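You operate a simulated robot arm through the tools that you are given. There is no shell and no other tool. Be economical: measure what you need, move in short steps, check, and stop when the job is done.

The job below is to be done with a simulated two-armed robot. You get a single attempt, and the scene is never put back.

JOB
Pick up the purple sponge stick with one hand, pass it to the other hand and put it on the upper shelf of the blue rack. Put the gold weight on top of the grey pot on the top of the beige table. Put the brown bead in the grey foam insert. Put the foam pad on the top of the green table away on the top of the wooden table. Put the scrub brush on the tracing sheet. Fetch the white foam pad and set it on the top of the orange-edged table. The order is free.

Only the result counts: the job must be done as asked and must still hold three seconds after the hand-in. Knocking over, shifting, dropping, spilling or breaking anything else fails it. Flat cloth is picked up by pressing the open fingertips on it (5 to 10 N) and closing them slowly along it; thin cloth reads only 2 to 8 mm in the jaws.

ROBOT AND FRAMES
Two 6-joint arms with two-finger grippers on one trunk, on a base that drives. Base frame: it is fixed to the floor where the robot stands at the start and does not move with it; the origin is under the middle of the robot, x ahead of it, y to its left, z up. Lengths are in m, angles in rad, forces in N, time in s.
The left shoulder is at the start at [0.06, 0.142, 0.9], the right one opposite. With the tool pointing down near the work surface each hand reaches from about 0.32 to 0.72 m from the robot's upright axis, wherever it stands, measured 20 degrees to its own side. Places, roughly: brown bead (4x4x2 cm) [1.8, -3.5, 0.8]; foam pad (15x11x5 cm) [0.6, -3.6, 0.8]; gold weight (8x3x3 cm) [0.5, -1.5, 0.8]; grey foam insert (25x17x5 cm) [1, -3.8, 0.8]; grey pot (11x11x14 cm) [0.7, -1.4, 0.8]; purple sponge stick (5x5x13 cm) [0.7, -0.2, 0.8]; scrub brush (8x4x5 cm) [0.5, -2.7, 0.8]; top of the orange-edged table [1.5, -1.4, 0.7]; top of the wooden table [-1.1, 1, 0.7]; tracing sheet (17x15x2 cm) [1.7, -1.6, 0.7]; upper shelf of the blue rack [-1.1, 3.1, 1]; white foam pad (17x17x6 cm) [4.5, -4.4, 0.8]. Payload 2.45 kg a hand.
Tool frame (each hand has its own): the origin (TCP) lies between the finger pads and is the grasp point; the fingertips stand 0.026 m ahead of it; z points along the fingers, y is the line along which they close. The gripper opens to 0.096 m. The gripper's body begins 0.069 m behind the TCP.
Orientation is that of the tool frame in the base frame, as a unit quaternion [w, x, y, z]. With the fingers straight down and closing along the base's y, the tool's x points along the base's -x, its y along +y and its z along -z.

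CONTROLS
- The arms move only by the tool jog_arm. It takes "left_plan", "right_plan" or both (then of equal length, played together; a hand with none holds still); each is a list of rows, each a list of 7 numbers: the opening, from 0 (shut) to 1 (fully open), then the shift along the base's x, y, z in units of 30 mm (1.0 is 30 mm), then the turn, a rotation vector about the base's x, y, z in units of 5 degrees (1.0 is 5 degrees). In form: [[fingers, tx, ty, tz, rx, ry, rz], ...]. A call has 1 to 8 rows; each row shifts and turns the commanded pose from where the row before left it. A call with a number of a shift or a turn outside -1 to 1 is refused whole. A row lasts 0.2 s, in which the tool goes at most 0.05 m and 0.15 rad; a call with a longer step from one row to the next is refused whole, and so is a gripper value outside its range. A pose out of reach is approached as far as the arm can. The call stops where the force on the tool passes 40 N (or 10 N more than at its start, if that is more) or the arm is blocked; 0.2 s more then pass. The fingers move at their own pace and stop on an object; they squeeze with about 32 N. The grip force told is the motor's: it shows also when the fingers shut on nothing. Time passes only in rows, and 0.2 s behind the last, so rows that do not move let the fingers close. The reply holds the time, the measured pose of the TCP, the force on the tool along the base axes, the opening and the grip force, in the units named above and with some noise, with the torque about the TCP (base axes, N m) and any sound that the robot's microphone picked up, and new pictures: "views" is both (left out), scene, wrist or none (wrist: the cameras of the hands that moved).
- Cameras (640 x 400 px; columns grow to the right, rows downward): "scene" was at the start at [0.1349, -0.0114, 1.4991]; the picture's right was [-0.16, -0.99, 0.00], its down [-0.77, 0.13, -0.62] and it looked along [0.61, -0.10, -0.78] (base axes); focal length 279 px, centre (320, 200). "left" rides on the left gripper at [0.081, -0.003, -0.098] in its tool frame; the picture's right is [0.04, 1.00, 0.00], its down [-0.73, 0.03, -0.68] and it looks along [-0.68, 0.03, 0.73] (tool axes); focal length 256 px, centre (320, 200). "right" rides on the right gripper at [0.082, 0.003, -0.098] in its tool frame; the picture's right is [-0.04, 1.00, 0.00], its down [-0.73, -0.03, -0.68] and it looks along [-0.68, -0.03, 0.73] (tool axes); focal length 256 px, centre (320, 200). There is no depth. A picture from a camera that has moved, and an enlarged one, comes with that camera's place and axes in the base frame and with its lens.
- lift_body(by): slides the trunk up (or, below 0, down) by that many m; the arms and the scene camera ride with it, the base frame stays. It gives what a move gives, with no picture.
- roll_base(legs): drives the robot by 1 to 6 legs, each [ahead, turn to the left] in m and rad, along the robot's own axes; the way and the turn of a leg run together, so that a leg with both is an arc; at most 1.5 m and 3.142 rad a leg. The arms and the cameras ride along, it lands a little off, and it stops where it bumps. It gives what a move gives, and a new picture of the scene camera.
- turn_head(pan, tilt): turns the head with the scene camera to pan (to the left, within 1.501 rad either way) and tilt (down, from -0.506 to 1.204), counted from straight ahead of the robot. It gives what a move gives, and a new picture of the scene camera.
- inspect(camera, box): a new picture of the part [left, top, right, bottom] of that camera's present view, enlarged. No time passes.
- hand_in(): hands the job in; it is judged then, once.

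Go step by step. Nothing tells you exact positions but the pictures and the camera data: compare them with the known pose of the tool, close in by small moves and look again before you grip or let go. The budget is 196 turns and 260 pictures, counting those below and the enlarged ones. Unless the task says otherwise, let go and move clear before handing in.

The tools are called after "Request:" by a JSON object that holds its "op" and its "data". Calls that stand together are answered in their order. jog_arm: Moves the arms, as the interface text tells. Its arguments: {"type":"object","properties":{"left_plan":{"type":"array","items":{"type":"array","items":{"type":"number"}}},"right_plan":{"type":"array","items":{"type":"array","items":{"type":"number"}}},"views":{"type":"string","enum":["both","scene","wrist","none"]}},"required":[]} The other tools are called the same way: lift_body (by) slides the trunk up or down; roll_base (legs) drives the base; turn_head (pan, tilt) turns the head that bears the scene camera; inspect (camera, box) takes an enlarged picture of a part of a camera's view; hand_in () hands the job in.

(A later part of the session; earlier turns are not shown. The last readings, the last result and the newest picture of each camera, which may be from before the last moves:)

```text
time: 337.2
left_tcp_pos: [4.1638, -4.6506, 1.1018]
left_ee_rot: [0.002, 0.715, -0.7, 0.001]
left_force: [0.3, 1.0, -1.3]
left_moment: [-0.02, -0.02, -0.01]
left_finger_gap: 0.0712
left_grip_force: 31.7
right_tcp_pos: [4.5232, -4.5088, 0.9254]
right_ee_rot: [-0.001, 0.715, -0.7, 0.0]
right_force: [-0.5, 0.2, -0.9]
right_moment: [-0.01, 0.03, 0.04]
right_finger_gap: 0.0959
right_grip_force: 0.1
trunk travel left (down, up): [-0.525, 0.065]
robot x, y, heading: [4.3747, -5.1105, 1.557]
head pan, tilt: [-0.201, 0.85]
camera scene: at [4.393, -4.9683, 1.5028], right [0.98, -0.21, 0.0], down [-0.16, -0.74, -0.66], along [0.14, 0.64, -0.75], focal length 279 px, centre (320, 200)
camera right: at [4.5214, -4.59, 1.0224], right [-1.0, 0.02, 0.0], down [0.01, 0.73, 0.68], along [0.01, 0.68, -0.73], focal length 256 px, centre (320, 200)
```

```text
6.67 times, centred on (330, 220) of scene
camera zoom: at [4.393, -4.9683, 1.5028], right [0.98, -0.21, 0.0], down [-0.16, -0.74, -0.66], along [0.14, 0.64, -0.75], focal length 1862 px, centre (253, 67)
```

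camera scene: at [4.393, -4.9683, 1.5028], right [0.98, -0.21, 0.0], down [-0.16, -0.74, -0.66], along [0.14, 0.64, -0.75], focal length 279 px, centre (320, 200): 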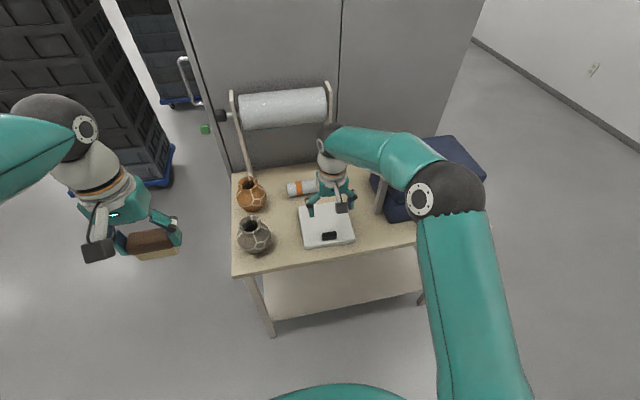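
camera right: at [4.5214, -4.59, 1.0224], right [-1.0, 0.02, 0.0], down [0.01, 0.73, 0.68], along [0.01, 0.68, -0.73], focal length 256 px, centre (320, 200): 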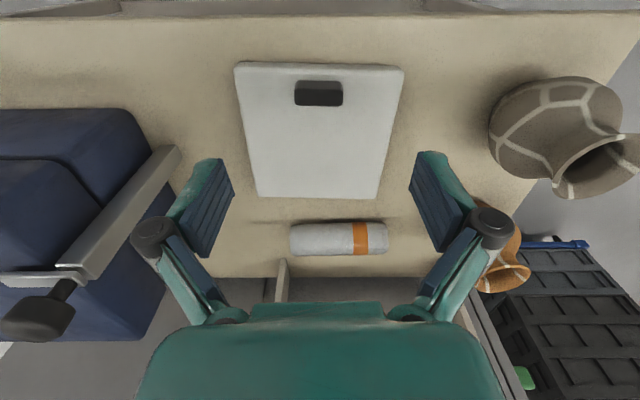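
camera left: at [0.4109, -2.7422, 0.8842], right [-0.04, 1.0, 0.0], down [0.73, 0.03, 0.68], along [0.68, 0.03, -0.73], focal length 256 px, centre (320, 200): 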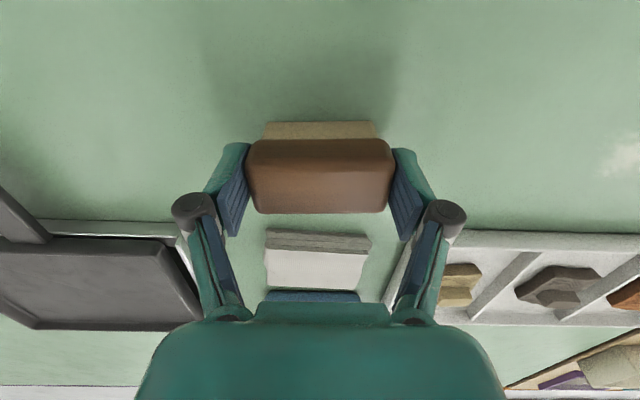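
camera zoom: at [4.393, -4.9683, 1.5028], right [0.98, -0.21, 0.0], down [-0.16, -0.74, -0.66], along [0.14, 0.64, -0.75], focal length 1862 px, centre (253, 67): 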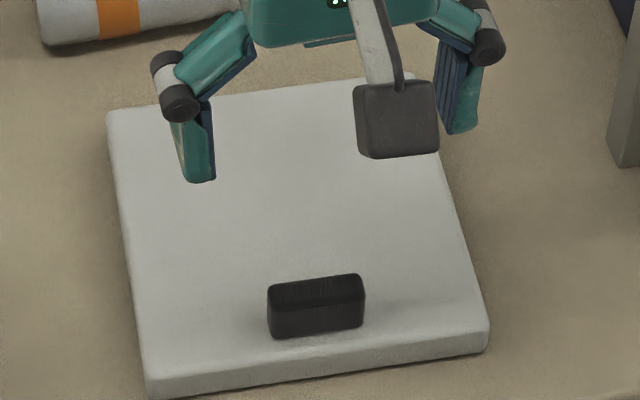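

The knob is a thin block (about 43 × 16 mm, 22 mm high). Gripping its broad faces will hold the slab level, so I'll yaw the right hand 90°.

Request:
{"op": "jog_arm", "data": {"right_plan": [[1, 0, 0, 0, 0, 0, 1], [1, 0, 0, 0, 0, 0, 1], [1, 0, 0, 0, 0, 0, 1], [1, 0, 0, 0, 0, 0, 1], [1, 0, 0, 0, 0, 0, 1], [1, 0, 0, 0, 0, 0, 1], [1, 0, 0, 0, 0, 0, 1], [1, 0, 0, 0, 0, 0, 1]], "views": "none"}}

Request:
{"op": "jog_arm", "data": {"right_plan": [[0.6, 0, 0, 0, 0, 0, 1], [0.6, 0, 0, 0, 0, 0, 1], [0.6, 0, 0, 0, 0, 0, 1], [0.6, 0, 0, 0, 0, 0, 1], [0.6, 0, 0, 0, 0, 0, 1], [0.6, 0, 0, 0, 0, 0, 1], [0.6, 0, 0, 0, 0, 0, 1], [0.6, 0, 0, 0, 0, 0, 1]], "views": "none"}}

Request:
{"op": "jog_arm", "data": {"right_plan": [[0.6, 0, 0, 0, 0, 0, 1], [0.6, 0, 0.1, 0, 0, 0, 1], [0.6, 0, 0, -0.8, 0, 0, 0.15], [0.6, 0, 0, -0.8, 0, 0, 0]], "views": "both"}}

```text
time: 339.0
left_tcp_pos: [4.1621, -4.6513, 1.1018]
left_ee_rot: [0.001, 0.714, -0.7, 0.0]
left_force: [-0.5, 0.5, -1.1]
left_moment: [-0.01, 0.0, 0.04]
left_finger_gap: 0.0709
left_grip_force: 32.7
right_tcp_pos: [4.5205, -4.508, 0.9268]
right_ee_rot: [-0.002, 0.911, -0.413, -0.001]
right_force: [-0.2, 0.8, -0.2]
right_moment: [0.03, 0.03, 0.0]
right_finger_gap: 0.0957
right_grip_force: 0.1
trunk travel left (down, up): [-0.525, 0.065]
robot x, y, heading: [4.3756, -5.1085, 1.559]
head pan, tilt: [-0.201, 0.85]
```

```text
time: 340.8
left_tcp_pos: [4.1629, -4.6512, 1.1011]
left_ee_rot: [0.0, 0.714, -0.7, -0.001]
left_force: [-0.4, 0.7, -1.5]
left_moment: [0.02, 0.01, -0.04]
left_finger_gap: 0.0711
left_grip_force: 32.2
right_tcp_pos: [4.5219, -4.5074, 0.9258]
right_ee_rot: [-0.001, 0.997, -0.076, -0.001]
right_force: [-0.8, -0.5, -0.5]
right_moment: [0.01, 0.0, 0.03]
right_finger_gap: 0.0576
right_grip_force: 0.1
trunk travel left (down, up): [-0.525, 0.065]
robot x, y, heading: [4.3737, -5.1073, 1.555]
head pan, tilt: [-0.201, 0.85]
```

```text
time: 341.8
left_tcp_pos: [4.1635, -4.6507, 1.102]
left_ee_rot: [0.001, 0.715, -0.699, 0.0]
left_force: [0.0, 0.3, -0.6]
left_moment: [0.04, 0.01, 0.01]
left_finger_gap: 0.0712
left_grip_force: 31.8
right_tcp_pos: [4.5216, -4.5052, 0.8795]
right_ee_rot: [-0.001, 1.0, 0.017, -0.001]
right_force: [0.7, -0.5, -0.9]
right_moment: [0.02, 0.03, 0.02]
right_finger_gap: 0.0577
right_grip_force: 0.0
trunk travel left (down, up): [-0.525, 0.065]
robot x, y, heading: [4.3783, -5.1092, 1.556]
head pan, tilt: [-0.201, 0.85]
camera scene: at [4.393, -4.9691, 1.5029], right [0.98, -0.21, 0.0], down [-0.16, -0.73, -0.66], along [0.14, 0.64, -0.75], focal length 279 px, centre (320, 200)
camera right: at [4.6032, -4.5058, 0.9759], right [0.0, -1.0, 0.0], down [-0.73, 0.0, 0.68], along [-0.68, 0.0, -0.73], focal length 256 px, centre (320, 200)
```

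scene: 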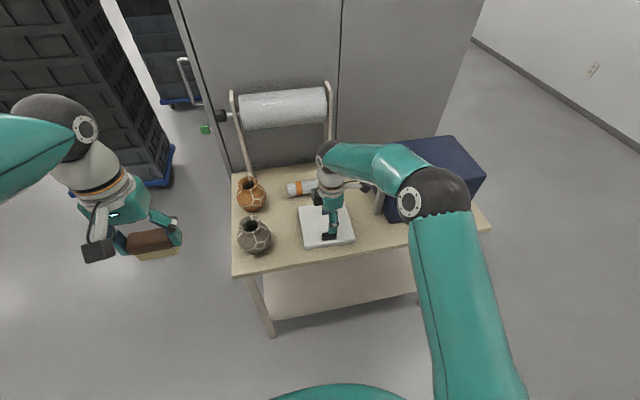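
right: 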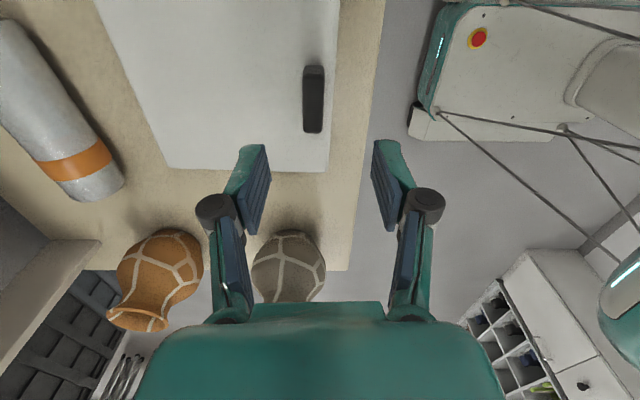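

Knob is between the fingers; small shift and descend.

Request:
{"op": "jog_arm", "data": {"right_plan": [[0.6, 0.2, 0.12, -0.6, 0, 0, -0.3], [0.6, 0, 0, -0.6, 0, 0, 0], [0.6, 0, 0, -0.6, 0, 0, 0], [0.6, 0, 0, -0.5, 0, 0, 0], [0.6, 0, 0, 0, 0, 0, 0]], "views": "wrist"}}

Request:
{"op": "inspect", "data": {"camera": "scene", "box": [290, 190, 370, 250]}}

```text
time: 343.0
left_tcp_pos: [4.1638, -4.6516, 1.102]
left_ee_rot: [0.001, 0.714, -0.7, 0.0]
left_force: [0.0, -0.7, -1.4]
left_moment: [0.01, 0.0, -0.01]
left_finger_gap: 0.071
left_grip_force: 31.8
right_tcp_pos: [4.5275, -4.501, 0.8086]
right_ee_rot: [-0.002, 1.0, 0.004, -0.001]
right_force: [-0.8, 0.5, 0.0]
right_moment: [-0.01, -0.01, -0.01]
right_finger_gap: 0.0576
right_grip_force: 0.1
trunk travel left (down, up): [-0.525, 0.065]
robot x, y, heading: [4.3749, -5.1106, 1.562]
head pan, tilt: [-0.201, 0.85]
camera right: at [4.6094, -4.5039, 0.9059], right [-0.03, -1.0, 0.0], down [-0.73, 0.02, 0.68], along [-0.68, 0.02, -0.73], focal length 256 px, centre (320, 200)
```

right: 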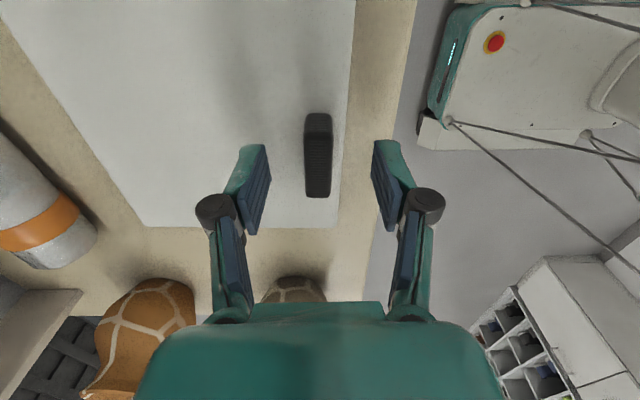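

```text
6.67 times, centred on (330, 220) of scene
camera zoom: at [4.3929, -4.9695, 1.5029], right [0.98, -0.21, 0.0], down [-0.16, -0.73, -0.66], along [0.14, 0.64, -0.75], focal length 1862 px, centre (253, 67)
```

zoom: 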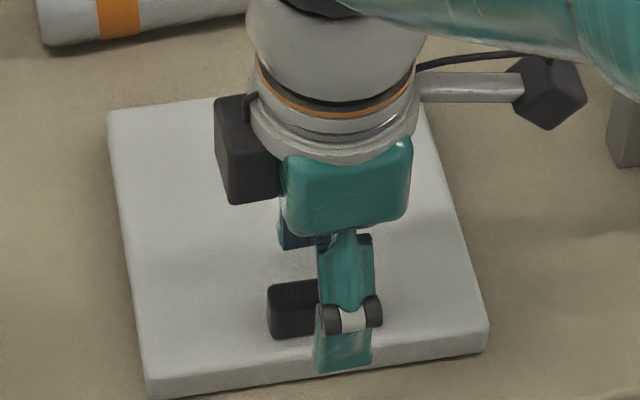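

Triangulation puts the knob at [4.525, -4.50, about 0.776], which is aligned. I'll lower 15 mm more and close.

Request:
{"op": "jog_arm", "data": {"right_plan": [[0.6, 0, 0, -0.3, 0, 0, 0], [0.6, 0, 0, -0.2, 0, 0, 0], [0.6, 0, 0, 0, 0, 0, 0]], "views": "wrist"}}

```text
time: 343.8
left_tcp_pos: [4.1641, -4.6502, 1.102]
left_ee_rot: [0.002, 0.715, -0.7, 0.0]
left_force: [0.2, -0.6, -0.2]
left_moment: [0.01, -0.02, -0.03]
left_finger_gap: 0.0712
left_grip_force: 31.8
right_tcp_pos: [4.5269, -4.5022, 0.7936]
right_ee_rot: [-0.001, 1.0, 0.004, -0.001]
right_force: [-0.1, -0.7, -0.1]
right_moment: [0.0, -0.01, -0.03]
right_finger_gap: 0.0575
right_grip_force: 0.1
trunk travel left (down, up): [-0.525, 0.065]
robot x, y, heading: [4.3764, -5.1102, 1.563]
head pan, tilt: [-0.201, 0.85]
camera right: at [4.6089, -4.5042, 0.8906], right [-0.03, -1.0, 0.0], down [-0.73, 0.02, 0.68], along [-0.68, 0.02, -0.73], focal length 256 px, centre (320, 200)
```

right: 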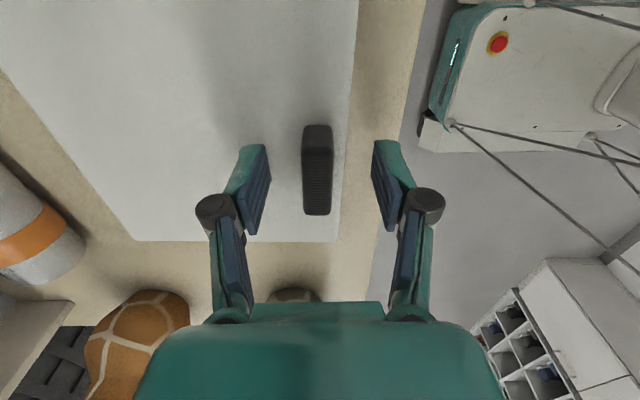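

Request:
{"op": "jog_arm", "data": {"right_plan": [[0.6, 0, 0, -0.2, 0, 0, 0], [0.6, 0, 0, 0, 0, 0, 0], [0.3, 0, 0, 0, 0, 0, 0], [0.05, 0, 0, 0, 0, 0, 0], [0, 0, 0, 0, 0, 0, 0], [0, 0, 0, 0, 0, 0, 0]], "views": "wrist"}}

```text
time: 345.2
left_tcp_pos: [4.1638, -4.6531, 1.103]
left_ee_rot: [0.0, 0.714, -0.7, -0.001]
left_force: [-0.4, -0.6, -1.4]
left_moment: [0.0, -0.04, 0.01]
left_finger_gap: 0.0713
left_grip_force: 31.9
right_tcp_pos: [4.5275, -4.5026, 0.7907]
right_ee_rot: [-0.003, 1.0, 0.004, -0.001]
right_force: [1.7, -2.5, 25.5]
right_moment: [-0.12, -0.03, -0.73]
right_finger_gap: 0.0158
right_grip_force: 32.0
trunk travel left (down, up): [-0.525, 0.065]
robot x, y, heading: [4.3761, -5.1076, 1.559]
head pan, tilt: [-0.201, 0.85]
camera right: at [4.6084, -4.5057, 0.8878], right [-0.03, -1.0, -0.01], down [-0.73, 0.02, 0.68], along [-0.68, 0.03, -0.73], focal length 256 px, centre (320, 200)
```

right: 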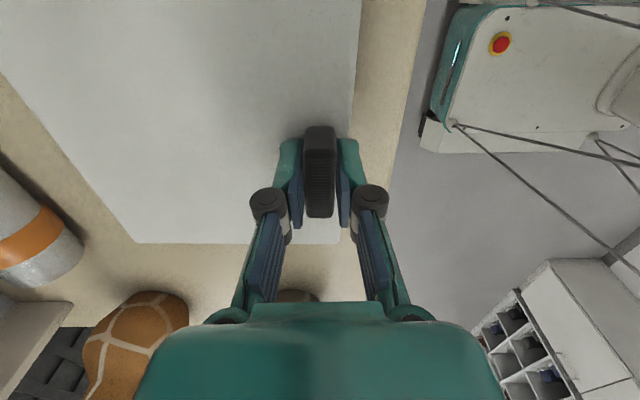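

Gripped (16 mm) with the tips on the slab. I'll lift straight up.

Request:
{"op": "jog_arm", "data": {"right_plan": [[0, 0, 0, 0.3, 0, 0, 0], [0, 0, 0, 0.6, 0, 0, 0], [0, 0, 0, 0.9, 0, 0, 0], [0, 0, 0, 1, 0, 0, 0], [0, 0, 0, 1, 0, 0, 0], [0, 0, 0, 1, 0, 0, 0], [0, 0, 0, 1, 0, 0, 0], [0, 0, 0, 1, 0, 0, 0]], "views": "both"}}

```text
time: 347.0
left_tcp_pos: [4.1634, -4.6515, 1.1017]
left_ee_rot: [0.001, 0.715, -0.699, 0.0]
left_force: [-0.3, -0.6, -0.6]
left_moment: [-0.01, -0.02, 0.04]
left_finger_gap: 0.0711
left_grip_force: 32.5
right_tcp_pos: [4.5279, -4.5016, 0.9928]
right_ee_rot: [-0.001, 1.0, 0.005, -0.001]
right_force: [0.2, 0.1, -0.5]
right_moment: [-0.02, -0.01, 0.01]
right_finger_gap: 0.0147
right_grip_force: 32.0
trunk travel left (down, up): [-0.525, 0.065]
robot x, y, heading: [4.3743, -5.1076, 1.557]
head pan, tilt: [-0.201, 0.85]
camera scene: at [4.3928, -4.97, 1.5029], right [0.98, -0.21, 0.0], down [-0.16, -0.73, -0.66], along [0.14, 0.64, -0.75], focal length 279 px, centre (320, 200)
camera right: at [4.6088, -4.5041, 1.0902], right [-0.03, -1.0, 0.0], down [-0.73, 0.02, 0.68], along [-0.68, 0.02, -0.73], focal length 256 px, centre (320, 200)
```

scene: 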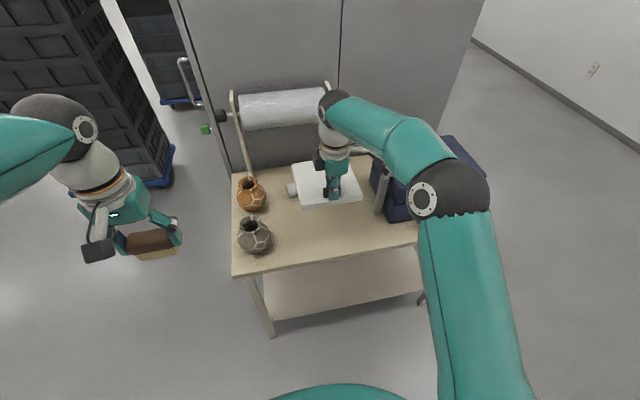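
right: 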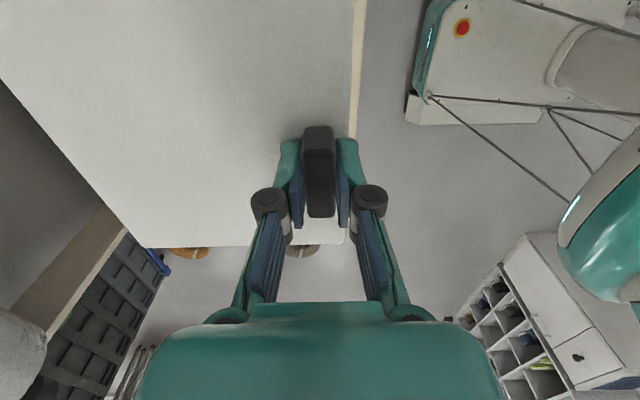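

The pad is up. I'll pull it in, back away from the cart, and head for the far aisle.

Request:
{"op": "jog_arm", "data": {"right_plan": [[0, 0, -0.6, 0.4, 0, 0, 0], [0, 0, -0.9, 0.4, 0, 0, 0], [0, 0, -0.9, 0.4, 0, 0, 0], [0, 0, -0.9, 0.2, 0, 0, 0], [0, 0, -0.9, 0, 0, 0, 0], [0, 0, -0.9, 0, 0, 0, 0], [0, 0, -0.9, 0, 0, 0, 0]], "views": "none"}}

Request:
{"op": "roll_base", "data": {"legs": [[-0.15, 0], [0, 0.6], [0, 0.6]]}}

Request:
{"op": "turn_head", "data": {"pan": -0.3, "tilt": 0.5}}

Request:
{"op": "roll_base", "data": {"legs": [[0, 0.2], [0, 0.15], [1.4, 0]]}}

```text
time: 348.6
left_tcp_pos: [4.1645, -4.6533, 1.1028]
left_ee_rot: [0.001, 0.714, -0.7, 0.0]
left_force: [0.5, 0.6, 0.1]
left_moment: [0.01, 0.03, -0.01]
left_finger_gap: 0.0711
left_grip_force: 32.3
right_tcp_pos: [4.5251, -4.6819, 1.0357]
right_ee_rot: [0.0, 1.0, 0.005, -0.001]
right_force: [0.4, -0.6, 0.5]
right_moment: [-0.03, 0.04, 0.03]
right_finger_gap: 0.0148
right_grip_force: 32.4
trunk travel left (down, up): [-0.525, 0.065]
robot x, y, heading: [4.3778, -5.1042, 1.56]
head pan, tilt: [-0.201, 0.85]
```

```text
time: 353.7
left_tcp_pos: [3.8681, -5.2945, 1.1012]
left_ee_rot: [0.001, 0.986, -0.166, 0.0]
left_force: [-0.3, 1.2, -1.6]
left_moment: [0.0, -0.04, 0.01]
left_finger_gap: 0.0711
left_grip_force: 32.6
right_tcp_pos: [4.0223, -4.9667, 1.0345]
right_ee_rot: [0.0, 0.818, 0.575, 0.0]
right_force: [0.1, 0.1, -0.5]
right_moment: [-0.01, -0.05, -0.01]
right_finger_gap: 0.0151
right_grip_force: 31.5
trunk travel left (down, up): [-0.525, 0.065]
robot x, y, heading: [4.3917, -5.2102, 2.776]
head pan, tilt: [-0.201, 0.85]
camera scene: at [4.2643, -5.1436, 1.5028], right [0.54, 0.84, 0.0], down [0.63, -0.4, -0.66], along [-0.56, 0.36, -0.75], focal length 279 px, centre (320, 200)
```

scene: 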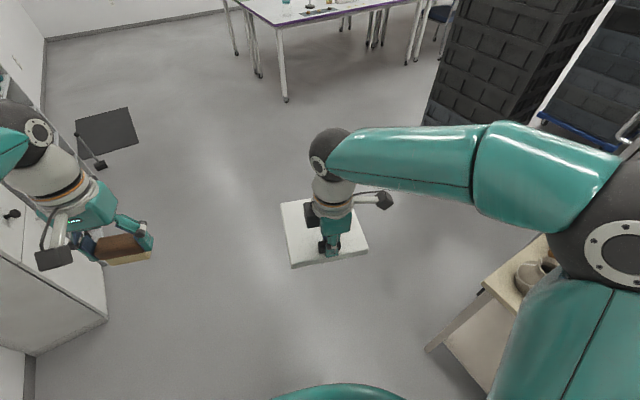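

```text
time: 354.5
left_tcp_pos: [3.87, -5.2928, 1.1027]
left_ee_rot: [0.002, 0.986, -0.166, 0.0]
left_force: [-0.4, -0.3, 0.1]
left_moment: [-0.05, 0.02, 0.01]
left_finger_gap: 0.0711
left_grip_force: 31.9
right_tcp_pos: [4.0239, -4.9644, 1.0344]
right_ee_rot: [0.0, 0.818, 0.576, -0.002]
right_force: [0.4, 0.6, 0.7]
right_moment: [-0.05, 0.0, -0.02]
right_finger_gap: 0.015
right_grip_force: 32.1
trunk travel left (down, up): [-0.525, 0.065]
robot x, y, heading: [4.3886, -5.2089, 2.772]
head pan, tilt: [-0.3, 0.499]
camera scene: at [4.2603, -5.1277, 1.5328], right [0.62, 0.78, 0.0], down [0.38, -0.3, -0.88], along [-0.69, 0.54, -0.48], focal length 279 px, centre (320, 200)
```

scene: 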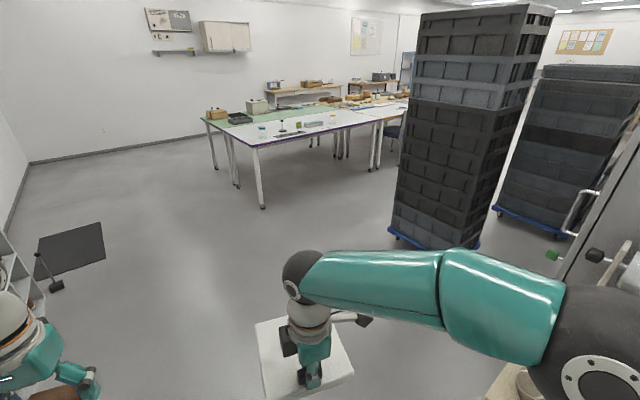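

```text
time: 363.0
left_tcp_pos: [2.5427, -5.4157, 1.1024]
left_ee_rot: [0.001, 1.0, -0.003, 0.001]
left_force: [-0.4, -0.2, -0.6]
left_moment: [0.0, -0.02, 0.02]
left_finger_gap: 0.071
left_grip_force: 31.5
right_tcp_pos: [2.5822, -5.0565, 1.0355]
right_ee_rot: [0.0, 0.713, 0.701, -0.002]
right_force: [0.2, 0.3, -0.8]
right_moment: [-0.03, -0.03, -0.02]
right_finger_gap: 0.0149
right_grip_force: 31.4
trunk travel left (down, up): [-0.525, 0.065]
robot x, y, heading: [3.009, -5.1648, 3.104]
head pan, tilt: [-0.3, 0.499]
camera scene: at [2.8596, -5.1337, 1.5329], right [0.33, 0.94, 0.0], down [0.45, -0.16, -0.88], along [-0.83, 0.29, -0.48], focal length 279 px, centre (320, 200)
```

scene: 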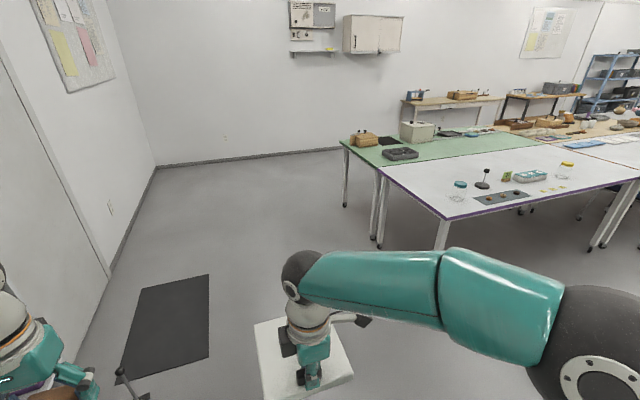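

The far aisle is to my right. I'll continue a bit, turn right, and enter it.

Request:
{"op": "roll_base", "data": {"legs": [[0.62, 0], [0, -0.6], [0, -0.6]]}}

Request:
{"op": "turn_head", "data": {"pan": 0.15, "tilt": 0.5}}

Request:
{"op": "roll_base", "data": {"legs": [[0, -0.2], [0, -0.13]]}}

```text
time: 370.2
left_tcp_pos: [1.9897, -4.7976, 1.1027]
left_ee_rot: [0.002, 0.824, -0.567, 0.001]
left_force: [-0.4, -0.1, -0.5]
left_moment: [0.02, 0.01, 0.0]
left_finger_gap: 0.0713
left_grip_force: 31.9
right_tcp_pos: [2.3417, -4.7033, 1.0356]
right_ee_rot: [0.0, 0.984, 0.175, -0.001]
right_force: [-0.1, 0.0, -1.3]
right_moment: [-0.06, -0.04, 0.01]
right_finger_gap: 0.0147
right_grip_force: 31.9
trunk travel left (down, up): [-0.525, 0.065]
robot x, y, heading: [2.3441, -5.1557, 1.901]
head pan, tilt: [-0.3, 0.499]
camera scene: at [2.3205, -5.0043, 1.5328], right [1.0, 0.03, 0.0], down [0.01, -0.48, -0.88], along [-0.03, 0.88, -0.48], focal length 279 px, centre (320, 200)
```

scene: 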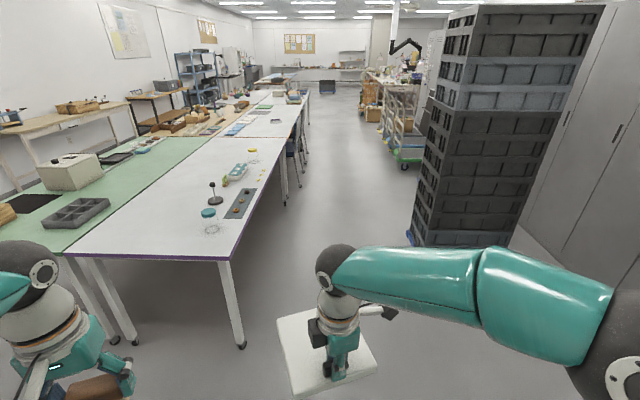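

```text
time: 371.1
left_tcp_pos: [1.9894, -4.7969, 1.1036]
left_ee_rot: [0.002, 0.823, -0.567, 0.0]
left_force: [0.5, 0.7, -0.1]
left_moment: [-0.01, 0.05, 0.01]
left_finger_gap: 0.071
left_grip_force: 31.9
right_tcp_pos: [2.3402, -4.7034, 1.0362]
right_ee_rot: [-0.001, 0.984, 0.176, -0.002]
right_force: [-0.3, 0.0, -0.5]
right_moment: [-0.02, 0.01, -0.02]
right_finger_gap: 0.015
right_grip_force: 31.8
trunk travel left (down, up): [-0.525, 0.065]
robot x, y, heading: [2.3442, -5.158, 1.903]
head pan, tilt: [0.15, 0.499]
camera scene: at [2.282, -5.0149, 1.5329], right [0.89, 0.46, 0.0], down [0.22, -0.43, -0.88], along [-0.41, 0.78, -0.48], focal length 279 px, centre (320, 200)
```

scene: 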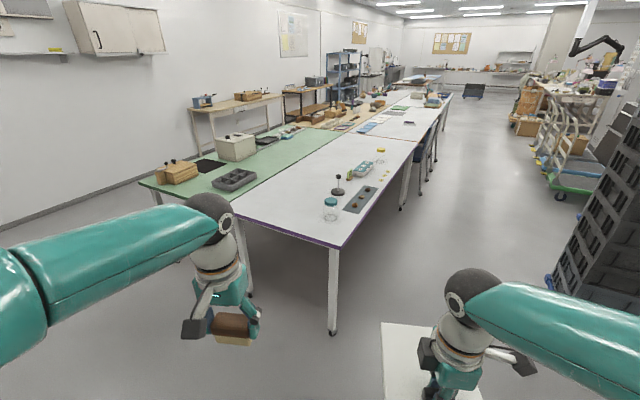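

```text
time: 373.0
left_tcp_pos: [2.1231, -4.7026, 1.1032]
left_ee_rot: [0.002, 0.721, -0.693, 0.0]
left_force: [0.5, 0.4, -1.0]
left_moment: [-0.02, -0.01, 0.0]
left_finger_gap: 0.0713
left_grip_force: 31.8
right_tcp_pos: [2.485, -4.7255, 1.0374]
right_ee_rot: [-0.001, 1.0, 0.015, -0.002]
right_force: [-0.2, 0.4, 0.1]
right_moment: [-0.07, -0.02, -0.02]
right_finger_gap: 0.015
right_grip_force: 32.0
trunk travel left (down, up): [-0.525, 0.065]
robot x, y, heading: [2.329, -5.1556, 1.58]
head pan, tilt: [0.15, 0.499]
camera scene: at [2.3157, -5.0023, 1.5329], right [0.99, 0.15, 0.0], down [0.07, -0.47, -0.88], along [-0.14, 0.87, -0.48], focal length 279 px, centre (320, 200)
```

scene: 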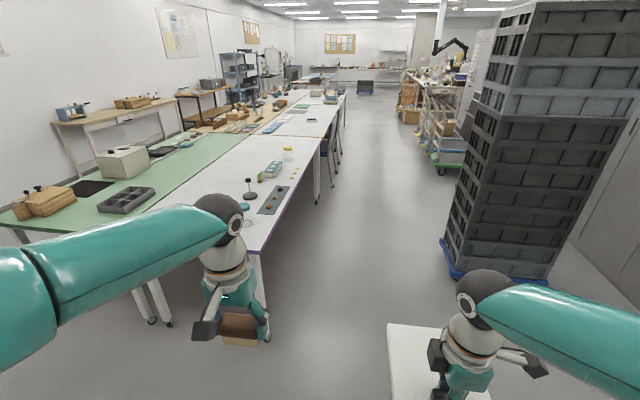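

I'll drive up the aisle to y about -2.4 (past the crates, before the chairs) and look.

Request:
{"op": "roll_base", "data": {"legs": [[1.4, -0.01], [1.35, 0]]}}

```text
time: 386.5
left_tcp_pos: [2.1748, -1.9422, 1.1033]
left_ee_rot: [-0.002, -0.707, 0.708, 0.001]
left_force: [0.2, 0.1, -0.7]
left_moment: [0.0, 0.02, 0.0]
left_finger_gap: 0.0711
left_grip_force: 32.1
right_tcp_pos: [2.5365, -1.9804, 1.0355]
right_ee_rot: [0.0, 1.0, -0.007, 0.0]
right_force: [0.2, 0.6, -0.3]
right_moment: [0.01, 0.0, 0.03]
right_finger_gap: 0.0148
right_grip_force: 32.1
trunk travel left (down, up): [-0.525, 0.065]
robot x, y, heading: [2.3671, -2.4044, 1.533]
head pan, tilt: [0.15, 0.499]
camera scene: at [2.3554, -2.25, 1.5328], right [0.99, 0.12, 0.0], down [0.06, -0.48, -0.88], along [-0.1, 0.87, -0.48], focal length 279 px, centre (320, 200)
```

scene: 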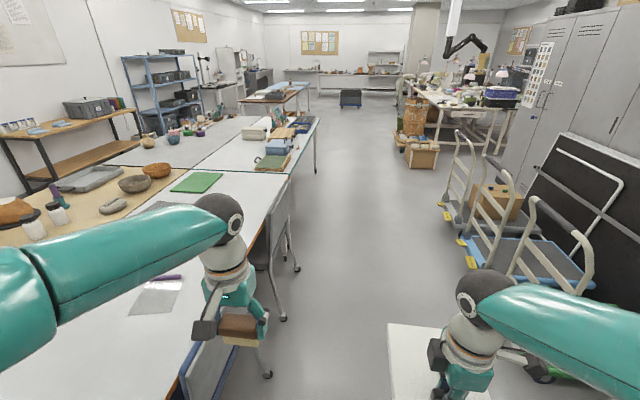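

The tracing sheet with a purple rod is at about [1.68, -1.58]. A chair stands at the table edge nearby, so I'll look more closely at both.

Request:
{"op": "turn_head", "data": {"pan": 0.75, "tilt": 0.75}}

Request:
{"op": "inspect", "data": {"camera": "left", "box": [0, 0, 640, 400]}}

```text
time: 387.5
left_tcp_pos: [2.1752, -1.9431, 1.1032]
left_ee_rot: [-0.002, -0.707, 0.707, 0.001]
left_force: [-0.5, 0.0, -1.1]
left_moment: [-0.01, -0.01, 0.03]
left_finger_gap: 0.0711
left_grip_force: 31.7
right_tcp_pos: [2.5356, -1.981, 1.0378]
right_ee_rot: [-0.001, 1.0, -0.006, -0.001]
right_force: [1.0, -0.2, -1.1]
right_moment: [0.0, 0.0, 0.0]
right_finger_gap: 0.0147
right_grip_force: 32.0
trunk travel left (down, up): [-0.525, 0.065]
robot x, y, heading: [2.3614, -2.4035, 1.539]
head pan, tilt: [0.75, 0.75]
camera scene: at [2.3115, -2.2782, 1.511], right [0.75, 0.66, 0.0], down [0.45, -0.52, -0.73], along [-0.48, 0.55, -0.68], focal length 279 px, centre (320, 200)
```

scene: 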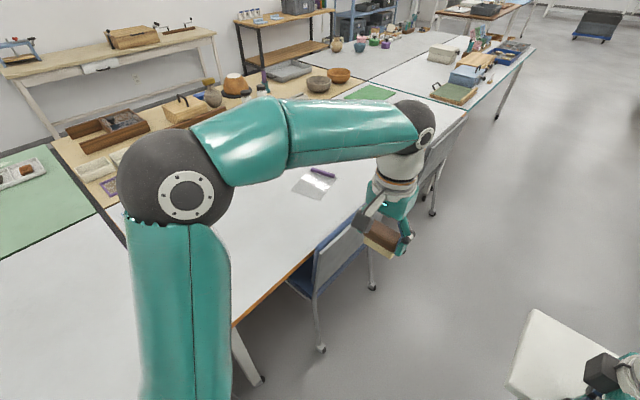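

```text
1.00 times, centred on (320, 200) of left (not enlarged: the box is as wide or as high as the picture)
camera zoom: at [2.1785, -2.0244, 1.2024], right [-1.0, -0.04, 0.0], down [-0.03, 0.74, 0.68], along [-0.03, 0.68, -0.74], focal length 256 px, centre (320, 200)
```

zoom: 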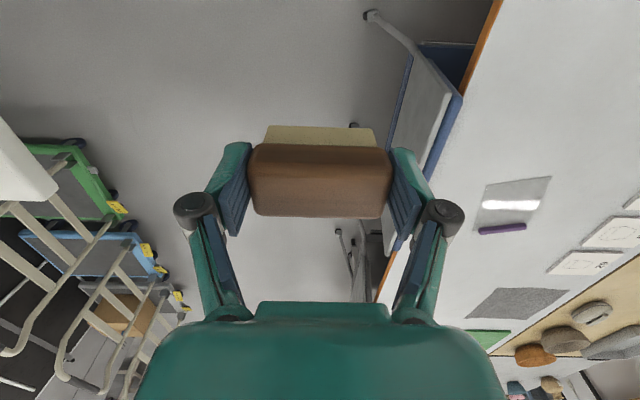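

The orange-edged table edge is at x about 1.93, and the chair only protrudes to about 2.0. The sheet centre is near [1.69, -1.61], with the rod along its north edge. I'll go to y about -1.46 and turn to face the table.

Request:
{"op": "roll_base", "data": {"legs": [[0.94, 0], [0, 0.6], [0, 0.5]]}}

Request:
{"op": "turn_head", "data": {"pan": 0.1, "tilt": 0.85}}

Request:
{"op": "roll_base", "data": {"legs": [[0, 0.25], [0, 0.2]]}}

```text
time: 396.0
left_tcp_pos: [1.8935, -1.4264, 1.105]
left_ee_rot: [0.003, 0.973, -0.229, 0.001]
left_force: [-0.4, 0.2, -0.2]
left_moment: [0.0, -0.01, 0.01]
left_finger_gap: 0.0713
left_grip_force: 32.5
right_tcp_pos: [2.0887, -1.1206, 1.037]
right_ee_rot: [0.001, 0.852, 0.523, -0.001]
right_force: [0.6, 0.6, -0.7]
right_moment: [-0.04, 0.0, 0.01]
right_finger_gap: 0.0152
right_grip_force: 32.3
trunk travel left (down, up): [-0.525, 0.065]
robot x, y, heading: [2.4151, -1.4238, 2.646]
head pan, tilt: [0.75, 0.75]
camera scene: at [2.2777, -1.4127, 1.5109], right [-0.25, 0.97, 0.0], down [0.66, 0.17, -0.73], along [-0.71, -0.18, -0.68], focal length 279 px, centre (320, 200)
```

scene: 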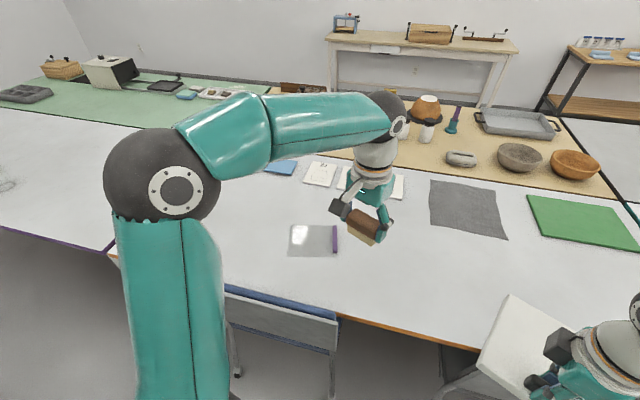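

```text
time: 397.0
left_tcp_pos: [1.8938, -1.4257, 1.1041]
left_ee_rot: [0.001, 0.974, -0.228, 0.002]
left_force: [0.3, -0.2, -0.7]
left_moment: [0.02, -0.03, -0.02]
left_finger_gap: 0.0712
left_grip_force: 32.1
right_tcp_pos: [2.0889, -1.1196, 1.0371]
right_ee_rot: [0.001, 0.852, 0.523, 0.0]
right_force: [-0.4, -0.6, -1.2]
right_moment: [-0.01, -0.01, 0.0]
right_finger_gap: 0.015
right_grip_force: 32.2
trunk travel left (down, up): [-0.525, 0.065]
robot x, y, heading: [2.4125, -1.4229, 2.651]
head pan, tilt: [0.099, 0.85]
camera scene: at [2.2856, -1.3632, 1.5029], right [0.38, 0.92, 0.0], down [0.69, -0.29, -0.66], along [-0.61, 0.25, -0.75], focal length 279 px, centre (320, 200)
```

scene: 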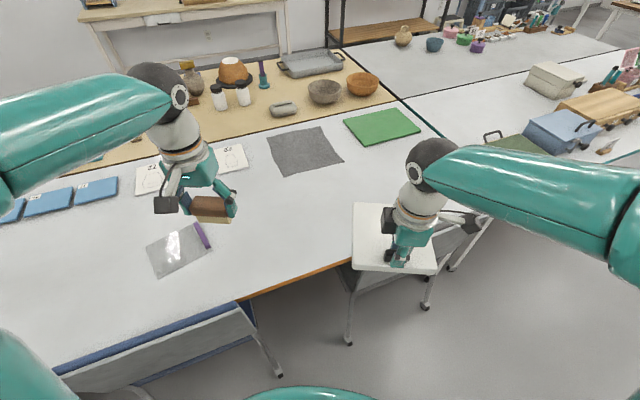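

```text
time: 399.2
left_tcp_pos: [1.9474, -1.6518, 1.1051]
left_ee_rot: [0.001, 1.0, -0.004, 0.001]
left_force: [0.3, 0.3, -1.0]
left_moment: [0.03, 0.0, -0.03]
left_finger_gap: 0.0712
left_grip_force: 31.8
right_tcp_pos: [1.9884, -1.2923, 1.0372]
right_ee_rot: [0.0, 0.714, 0.701, -0.001]
right_force: [-0.2, -1.0, 0.0]
right_moment: [-0.01, -0.04, -0.02]
right_finger_gap: 0.0149
right_grip_force: 31.7
trunk travel left (down, up): [-0.525, 0.065]
robot x, y, heading: [2.4135, -1.4054, 3.095]
head pan, tilt: [0.099, 0.85]
camera scene: at [2.273, -1.4045, 1.5029], right [-0.06, 1.0, 0.0], down [0.75, 0.04, -0.66], along [-0.66, -0.04, -0.75], focal length 279 px, centre (320, 200)
```

scene: 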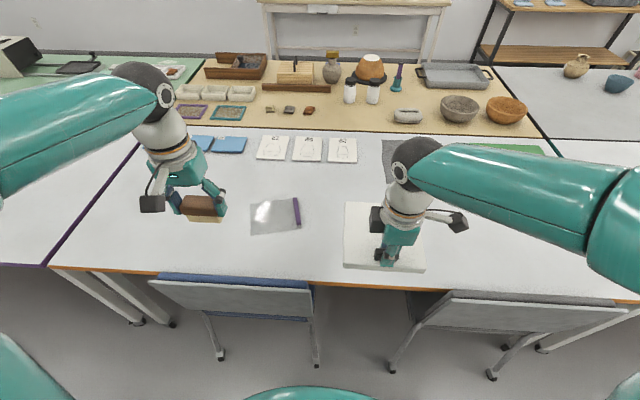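

Both target spots are in view. The sheet spans x 1.60–1.75, y -1.68 to -1.52. I'll nudge forward 3 cm and take the brush over it.

Request:
{"op": "roll_base", "data": {"legs": [[0.035, 0.03]]}}

Request:
{"op": "jog_arm", "data": {"left_plan": [[0.3, -0.9, 0.15, -0.5, 0, 0, 0], [0.3, -0.9, 0.15, -0.7, 0, 0, 0], [0.3, -0.9, 0.15, -0.9, 0, 0, 0], [0.3, -0.9, 0.15, -0.9, 0, 0, 0], [0.3, -0.9, 0.15, -0.9, 0, 0, 0], [0.3, -0.9, 0.15, -0.9, 0, 0, 0], [0.3, -0.9, 0.15, -0.9, 0, 0, 0]], "views": "both"}}

```text
time: 400.0
left_tcp_pos: [1.9167, -1.6637, 1.1044]
left_ee_rot: [0.002, 1.0, 0.011, 0.003]
left_force: [-0.7, 0.1, -1.7]
left_moment: [0.0, -0.08, -0.03]
left_finger_gap: 0.0708
left_grip_force: 31.6
right_tcp_pos: [1.9481, -1.3021, 1.0375]
right_ee_rot: [0.002, 0.703, 0.711, -0.001]
right_force: [-1.2, -0.1, -0.7]
right_moment: [-0.01, -0.08, 0.01]
right_finger_gap: 0.015
right_grip_force: 31.8
trunk travel left (down, up): [-0.525, 0.065]
robot x, y, heading: [2.3771, -1.4009, 3.13]
head pan, tilt: [0.099, 0.85]
camera scene: at [2.2338, -1.4067, 1.5025], right [-0.09, 1.0, 0.0], down [0.75, 0.07, -0.66], along [-0.65, -0.06, -0.75], focal length 279 px, centre (320, 200)
```

scene: 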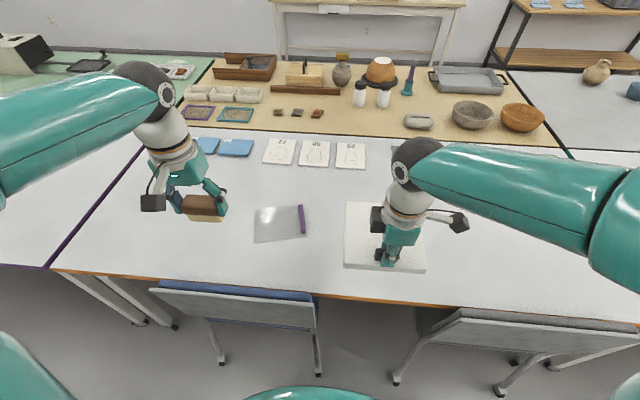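

```text
time: 401.6
left_tcp_pos: [1.7305, -1.6335, 0.933]
left_ee_rot: [0.001, 1.0, 0.01, 0.002]
left_force: [0.5, -0.2, -2.0]
left_moment: [-0.03, -0.03, 0.01]
left_finger_gap: 0.0712
left_grip_force: 32.1
right_tcp_pos: [1.9485, -1.3022, 1.0366]
right_ee_rot: [0.001, 0.703, 0.711, -0.001]
right_force: [-0.2, -0.3, -0.8]
right_moment: [0.01, -0.04, -0.01]
right_finger_gap: 0.015
right_grip_force: 32.1
trunk travel left (down, up): [-0.525, 0.065]
robot x, y, heading: [2.3759, -1.4036, 3.133]
head pan, tilt: [0.099, 0.85]
camera scene: at [2.2356, -1.4069, 1.5027], right [-0.09, 1.0, 0.0], down [0.75, 0.07, -0.66], along [-0.66, -0.06, -0.75], focal length 279 px, centre (320, 200)
camera left: at [1.8115, -1.6279, 1.0316], right [0.06, -1.0, 0.0], down [-0.74, -0.04, 0.68], along [-0.68, -0.04, -0.74], focal length 256 px, centre (320, 200)
```

scene: 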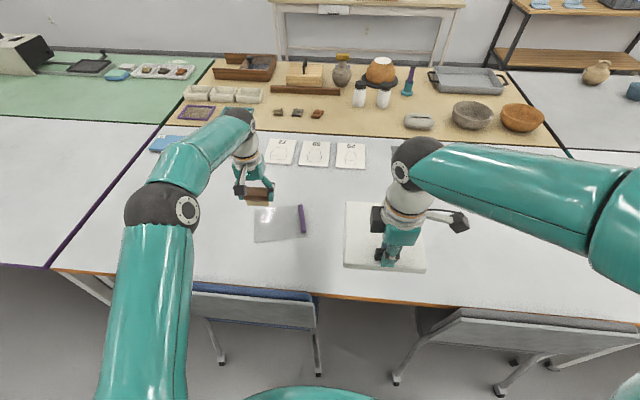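
left: 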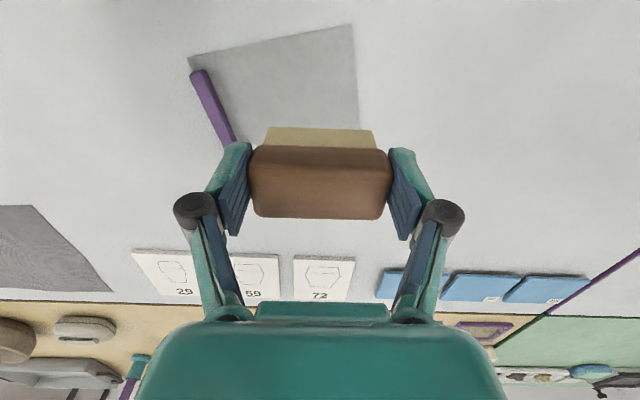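

The sheet corners are confirmed. Target brush centre is [1.70, -1.612], clear of the rod. I'll align and lower.

Request:
{"op": "jog_arm", "data": {"left_plan": [[0.3, -0.5, 0.35, -0.5, 0, 0, 0], [0.3, -0.5, 0.35, -0.5, 0, 0, 0], [0.3, 0, 0, -0.9, 0, 0, 0], [0.3, 0, 0, -0.9, 0, 0, 0], [0.3, 0, 0, -0.9, 0, 0, 0], [0.3, 0, 0, -0.4, 0, 0, 0], [0.3, 0, 0, 0, 0, 0, 0]], "views": "both"}}

```text
time: 403.2
left_tcp_pos: [1.7011, -1.6127, 0.81]
left_ee_rot: [0.002, 1.0, 0.011, 0.002]
left_force: [0.0, 0.4, -0.7]
left_moment: [-0.01, 0.0, 0.01]
left_finger_gap: 0.0711
left_grip_force: 31.9
right_tcp_pos: [1.9492, -1.3031, 1.0373]
right_ee_rot: [0.001, 0.704, 0.71, -0.001]
right_force: [0.8, -0.3, -0.8]
right_moment: [0.01, -0.01, -0.02]
right_finger_gap: 0.0153
right_grip_force: 32.1
trunk travel left (down, up): [-0.525, 0.065]
robot x, y, heading: [2.3737, -1.4009, 3.131]
head pan, tilt: [0.099, 0.85]
camera scene: at [2.2371, -1.4068, 1.5029], right [-0.09, 1.0, 0.0], down [0.75, 0.07, -0.66], along [-0.66, -0.06, -0.75], focal length 279 px, centre (320, 200)
camera left: at [1.7818, -1.6079, 0.9082], right [0.06, -1.0, 0.0], down [-0.73, -0.04, 0.68], along [-0.68, -0.04, -0.74], focal length 256 px, centre (320, 200)
```

scene: 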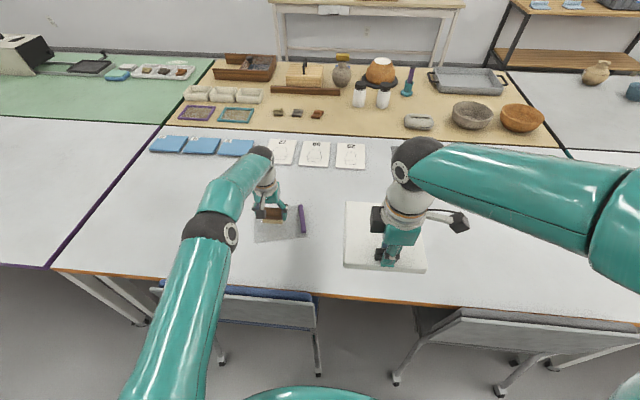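
left: 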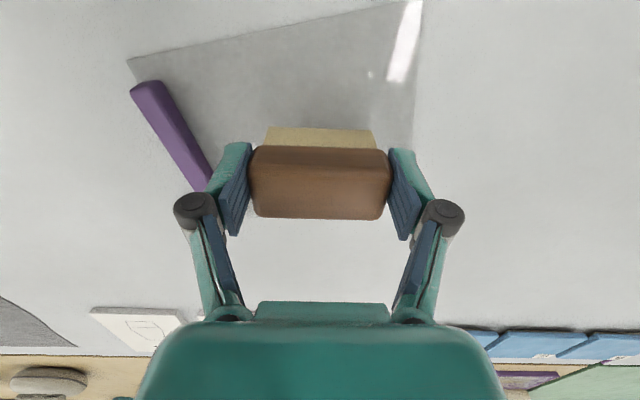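

Positioned over the sheet. Lowering to contact.

Request:
{"op": "jog_arm", "data": {"left_plan": [[0.3, 0, 0, -0.3, 0, 0, 0], [0.3, 0, 0, -0.2, 0, 0, 0], [0.3, 0, 0, -0.1, 0, 0, 0], [0.3, 0, 0, 0, 0, 0, 0]], "views": "none"}}

Request:
{"op": "jog_arm", "data": {"left_plan": [[0.3, 0, 0, -0.1, 0, 0, 0], [0.3, 0, 0, -0.1, 0, 0, 0], [0.3, 0, 0, 0, 0, 0, 0]], "views": "none"}}

```text
time: 404.2
left_tcp_pos: [1.7006, -1.6113, 0.7929]
left_ee_rot: [0.002, 1.0, 0.01, 0.002]
left_force: [0.0, 0.4, -0.5]
left_moment: [-0.01, 0.02, -0.03]
left_finger_gap: 0.071
left_grip_force: 32.2
right_tcp_pos: [1.9506, -1.3028, 1.0374]
right_ee_rot: [0.0, 0.703, 0.711, -0.001]
right_force: [0.0, -0.3, 0.1]
right_moment: [0.05, 0.01, 0.01]
right_finger_gap: 0.0149
right_grip_force: 31.7
trunk travel left (down, up): [-0.525, 0.065]
robot x, y, heading: [2.3745, -1.4038, 3.136]
head pan, tilt: [0.099, 0.85]
```

```text
time: 405.0
left_tcp_pos: [1.7004, -1.6119, 0.7891]
left_ee_rot: [0.001, 1.0, 0.01, -0.001]
left_force: [0.4, 2.9, 10.4]
left_moment: [0.25, 0.07, -0.02]
left_finger_gap: 0.0713
left_grip_force: 32.2
right_tcp_pos: [1.9499, -1.302, 1.0388]
right_ee_rot: [0.0, 0.703, 0.711, -0.002]
right_force: [0.5, -0.2, -0.1]
right_moment: [-0.01, -0.03, -0.03]
right_finger_gap: 0.0147
right_grip_force: 32.3
trunk travel left (down, up): [-0.525, 0.065]
robot x, y, heading: [2.3774, -1.4019, 3.127]
head pan, tilt: [0.099, 0.85]
```

Contact (10 N). I'll release and rise straight up.

Request:
{"op": "jog_arm", "data": {"left_plan": [[0.3, 0, 0, 0.06, 0, 0, 0], [0.8, 0, 0, 0, 0, 0, 0], [0.9, 0, 0, 0, 0, 0, 0], [0.9, 0, 0, 0, 0, 0, 0], [0.9, 0, 0, 0.6, 0, 0, 0], [0.9, 0, 0, 1, 0, 0, 0], [0.9, 0, 0, 1, 0, 0, 0], [0.9, 0, 0, 1, 0, 0, 0]], "views": "both"}}

```text
time: 406.8
left_tcp_pos: [1.7, -1.6102, 0.8985]
left_ee_rot: [0.003, 1.0, 0.01, 0.002]
left_force: [-0.9, -0.1, -0.1]
left_moment: [-0.02, -0.01, 0.01]
left_finger_gap: 0.0862
left_grip_force: 0.0
right_tcp_pos: [1.9499, -1.302, 1.0371]
right_ee_rot: [0.0, 0.704, 0.711, -0.001]
right_force: [-0.2, 0.6, -0.2]
right_moment: [0.0, 0.01, 0.03]
right_finger_gap: 0.015
right_grip_force: 32.4
trunk travel left (down, up): [-0.525, 0.065]
robot x, y, heading: [2.3796, -1.4001, 3.132]
head pan, tilt: [0.099, 0.85]
camera scene: at [2.2375, -1.4065, 1.5029], right [-0.09, 1.0, 0.0], down [0.75, 0.07, -0.66], along [-0.66, -0.06, -0.75], focal length 279 px, centre (320, 200)
camera left: at [1.7816, -1.6059, 0.9964], right [0.06, -1.0, 0.0], down [-0.73, -0.04, 0.68], along [-0.68, -0.04, -0.74], focal length 256 px, centre (320, 200)
```

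scene: 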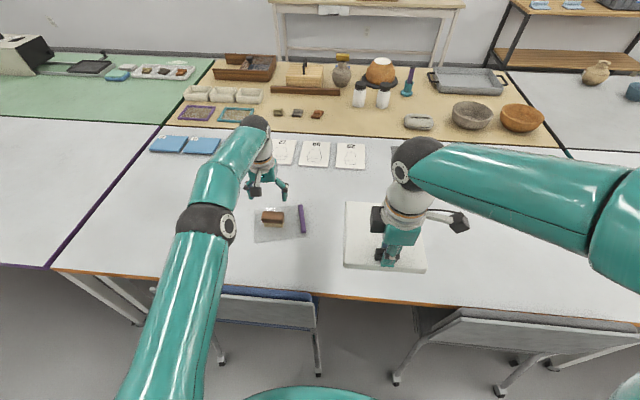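
left: 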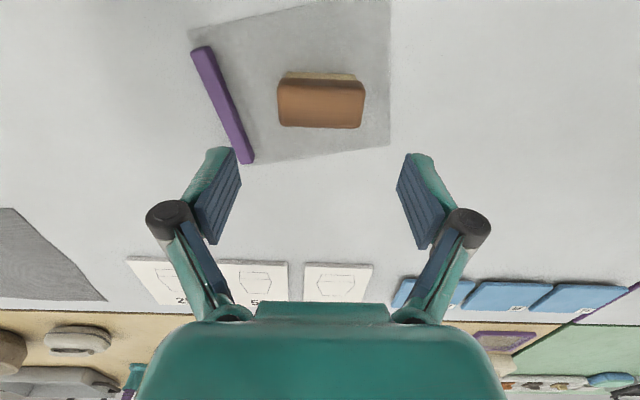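

The brush is on the sheet. Now I'll bring the right hand's white pad down onto the free table area at about [1.80, -1.28].

Request:
{"op": "jog_arm", "data": {"right_plan": [[0, -0.8, 0.1, 0, 0, 0, 0], [0, -0.8, 0.1, 0, 0, 0, 0], [0, -0.8, 0.1, -0.3, 0, 0, 0], [0, -0.8, 0.1, -0.6, 0, 0, 0], [0, -0.8, 0.1, -0.9, 0, 0, 0], [0, -0.8, 0.1, -0.9, 0, 0, 0], [0, 0, 0, -0.9, 0, 0, 0], [0, 0, 0, -0.9, 0, 0, 0]], "left_plan": [[0.9, 0.5, -0.3, 0.9, 0, 0, 0], [0.9, 0.6, -0.3, 0.9, 0, 0, 0], [0.9, 0.8, -0.3, 0.9, 0, 0, 0], [0.9, 0.9, -0.2, 0.9, 0, 0, 0], [0.9, 0.9, 0, 0.9, 0, 0, 0], [0.9, 0.9, 0, 0.5, 0, 0, 0], [0.9, 0.9, 0, 0, 0, 0, 0], [0.9, 0.9, 0, 0, 0, 0, 0]], "views": "both"}}

```text
time: 408.6
left_tcp_pos: [1.8918, -1.6449, 1.0477]
left_ee_rot: [0.002, 1.0, 0.01, 0.002]
left_force: [-0.5, 0.5, 0.9]
left_moment: [0.0, -0.02, 0.0]
left_finger_gap: 0.0868
left_grip_force: 0.1
right_tcp_pos: [1.8046, -1.2843, 0.904]
right_ee_rot: [0.0, 0.703, 0.711, -0.001]
right_force: [1.1, -0.3, -0.9]
right_moment: [-0.02, 0.0, 0.01]
right_finger_gap: 0.0149
right_grip_force: 32.3
trunk travel left (down, up): [-0.525, 0.065]
robot x, y, heading: [2.3742, -1.3977, 3.137]
head pan, tilt: [0.099, 0.85]
camera scene: at [2.2374, -1.4067, 1.5029], right [-0.09, 1.0, 0.0], down [0.75, 0.07, -0.66], along [-0.66, -0.06, -0.75], focal length 279 px, centre (320, 200)
camera right: at [1.8072, -1.2026, 1.0011], right [1.0, -0.03, 0.0], down [-0.02, -0.73, 0.68], along [-0.02, -0.68, -0.73], focal length 256 px, centre (320, 200)
camera left: at [1.973, -1.64, 1.1449], right [0.06, -1.0, 0.0], down [-0.73, -0.04, 0.68], along [-0.68, -0.04, -0.74], focal length 256 px, centre (320, 200)
```

scene: 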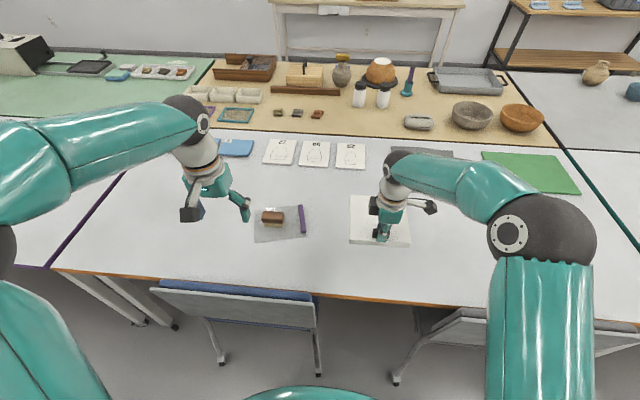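
right: 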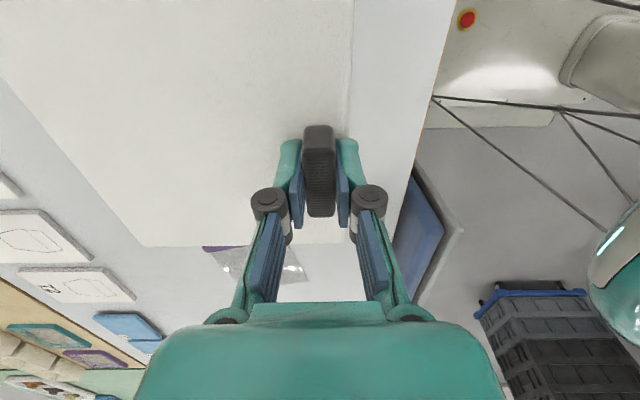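
left: 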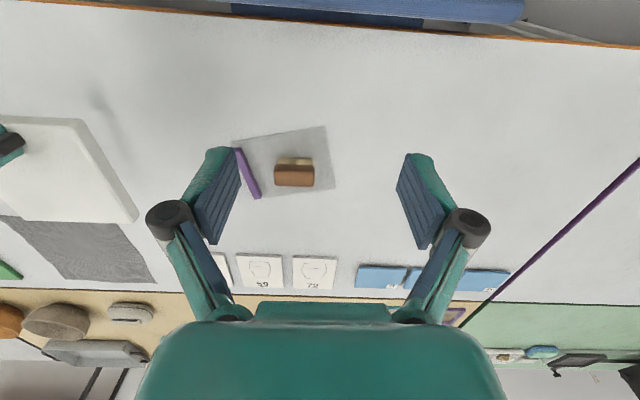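

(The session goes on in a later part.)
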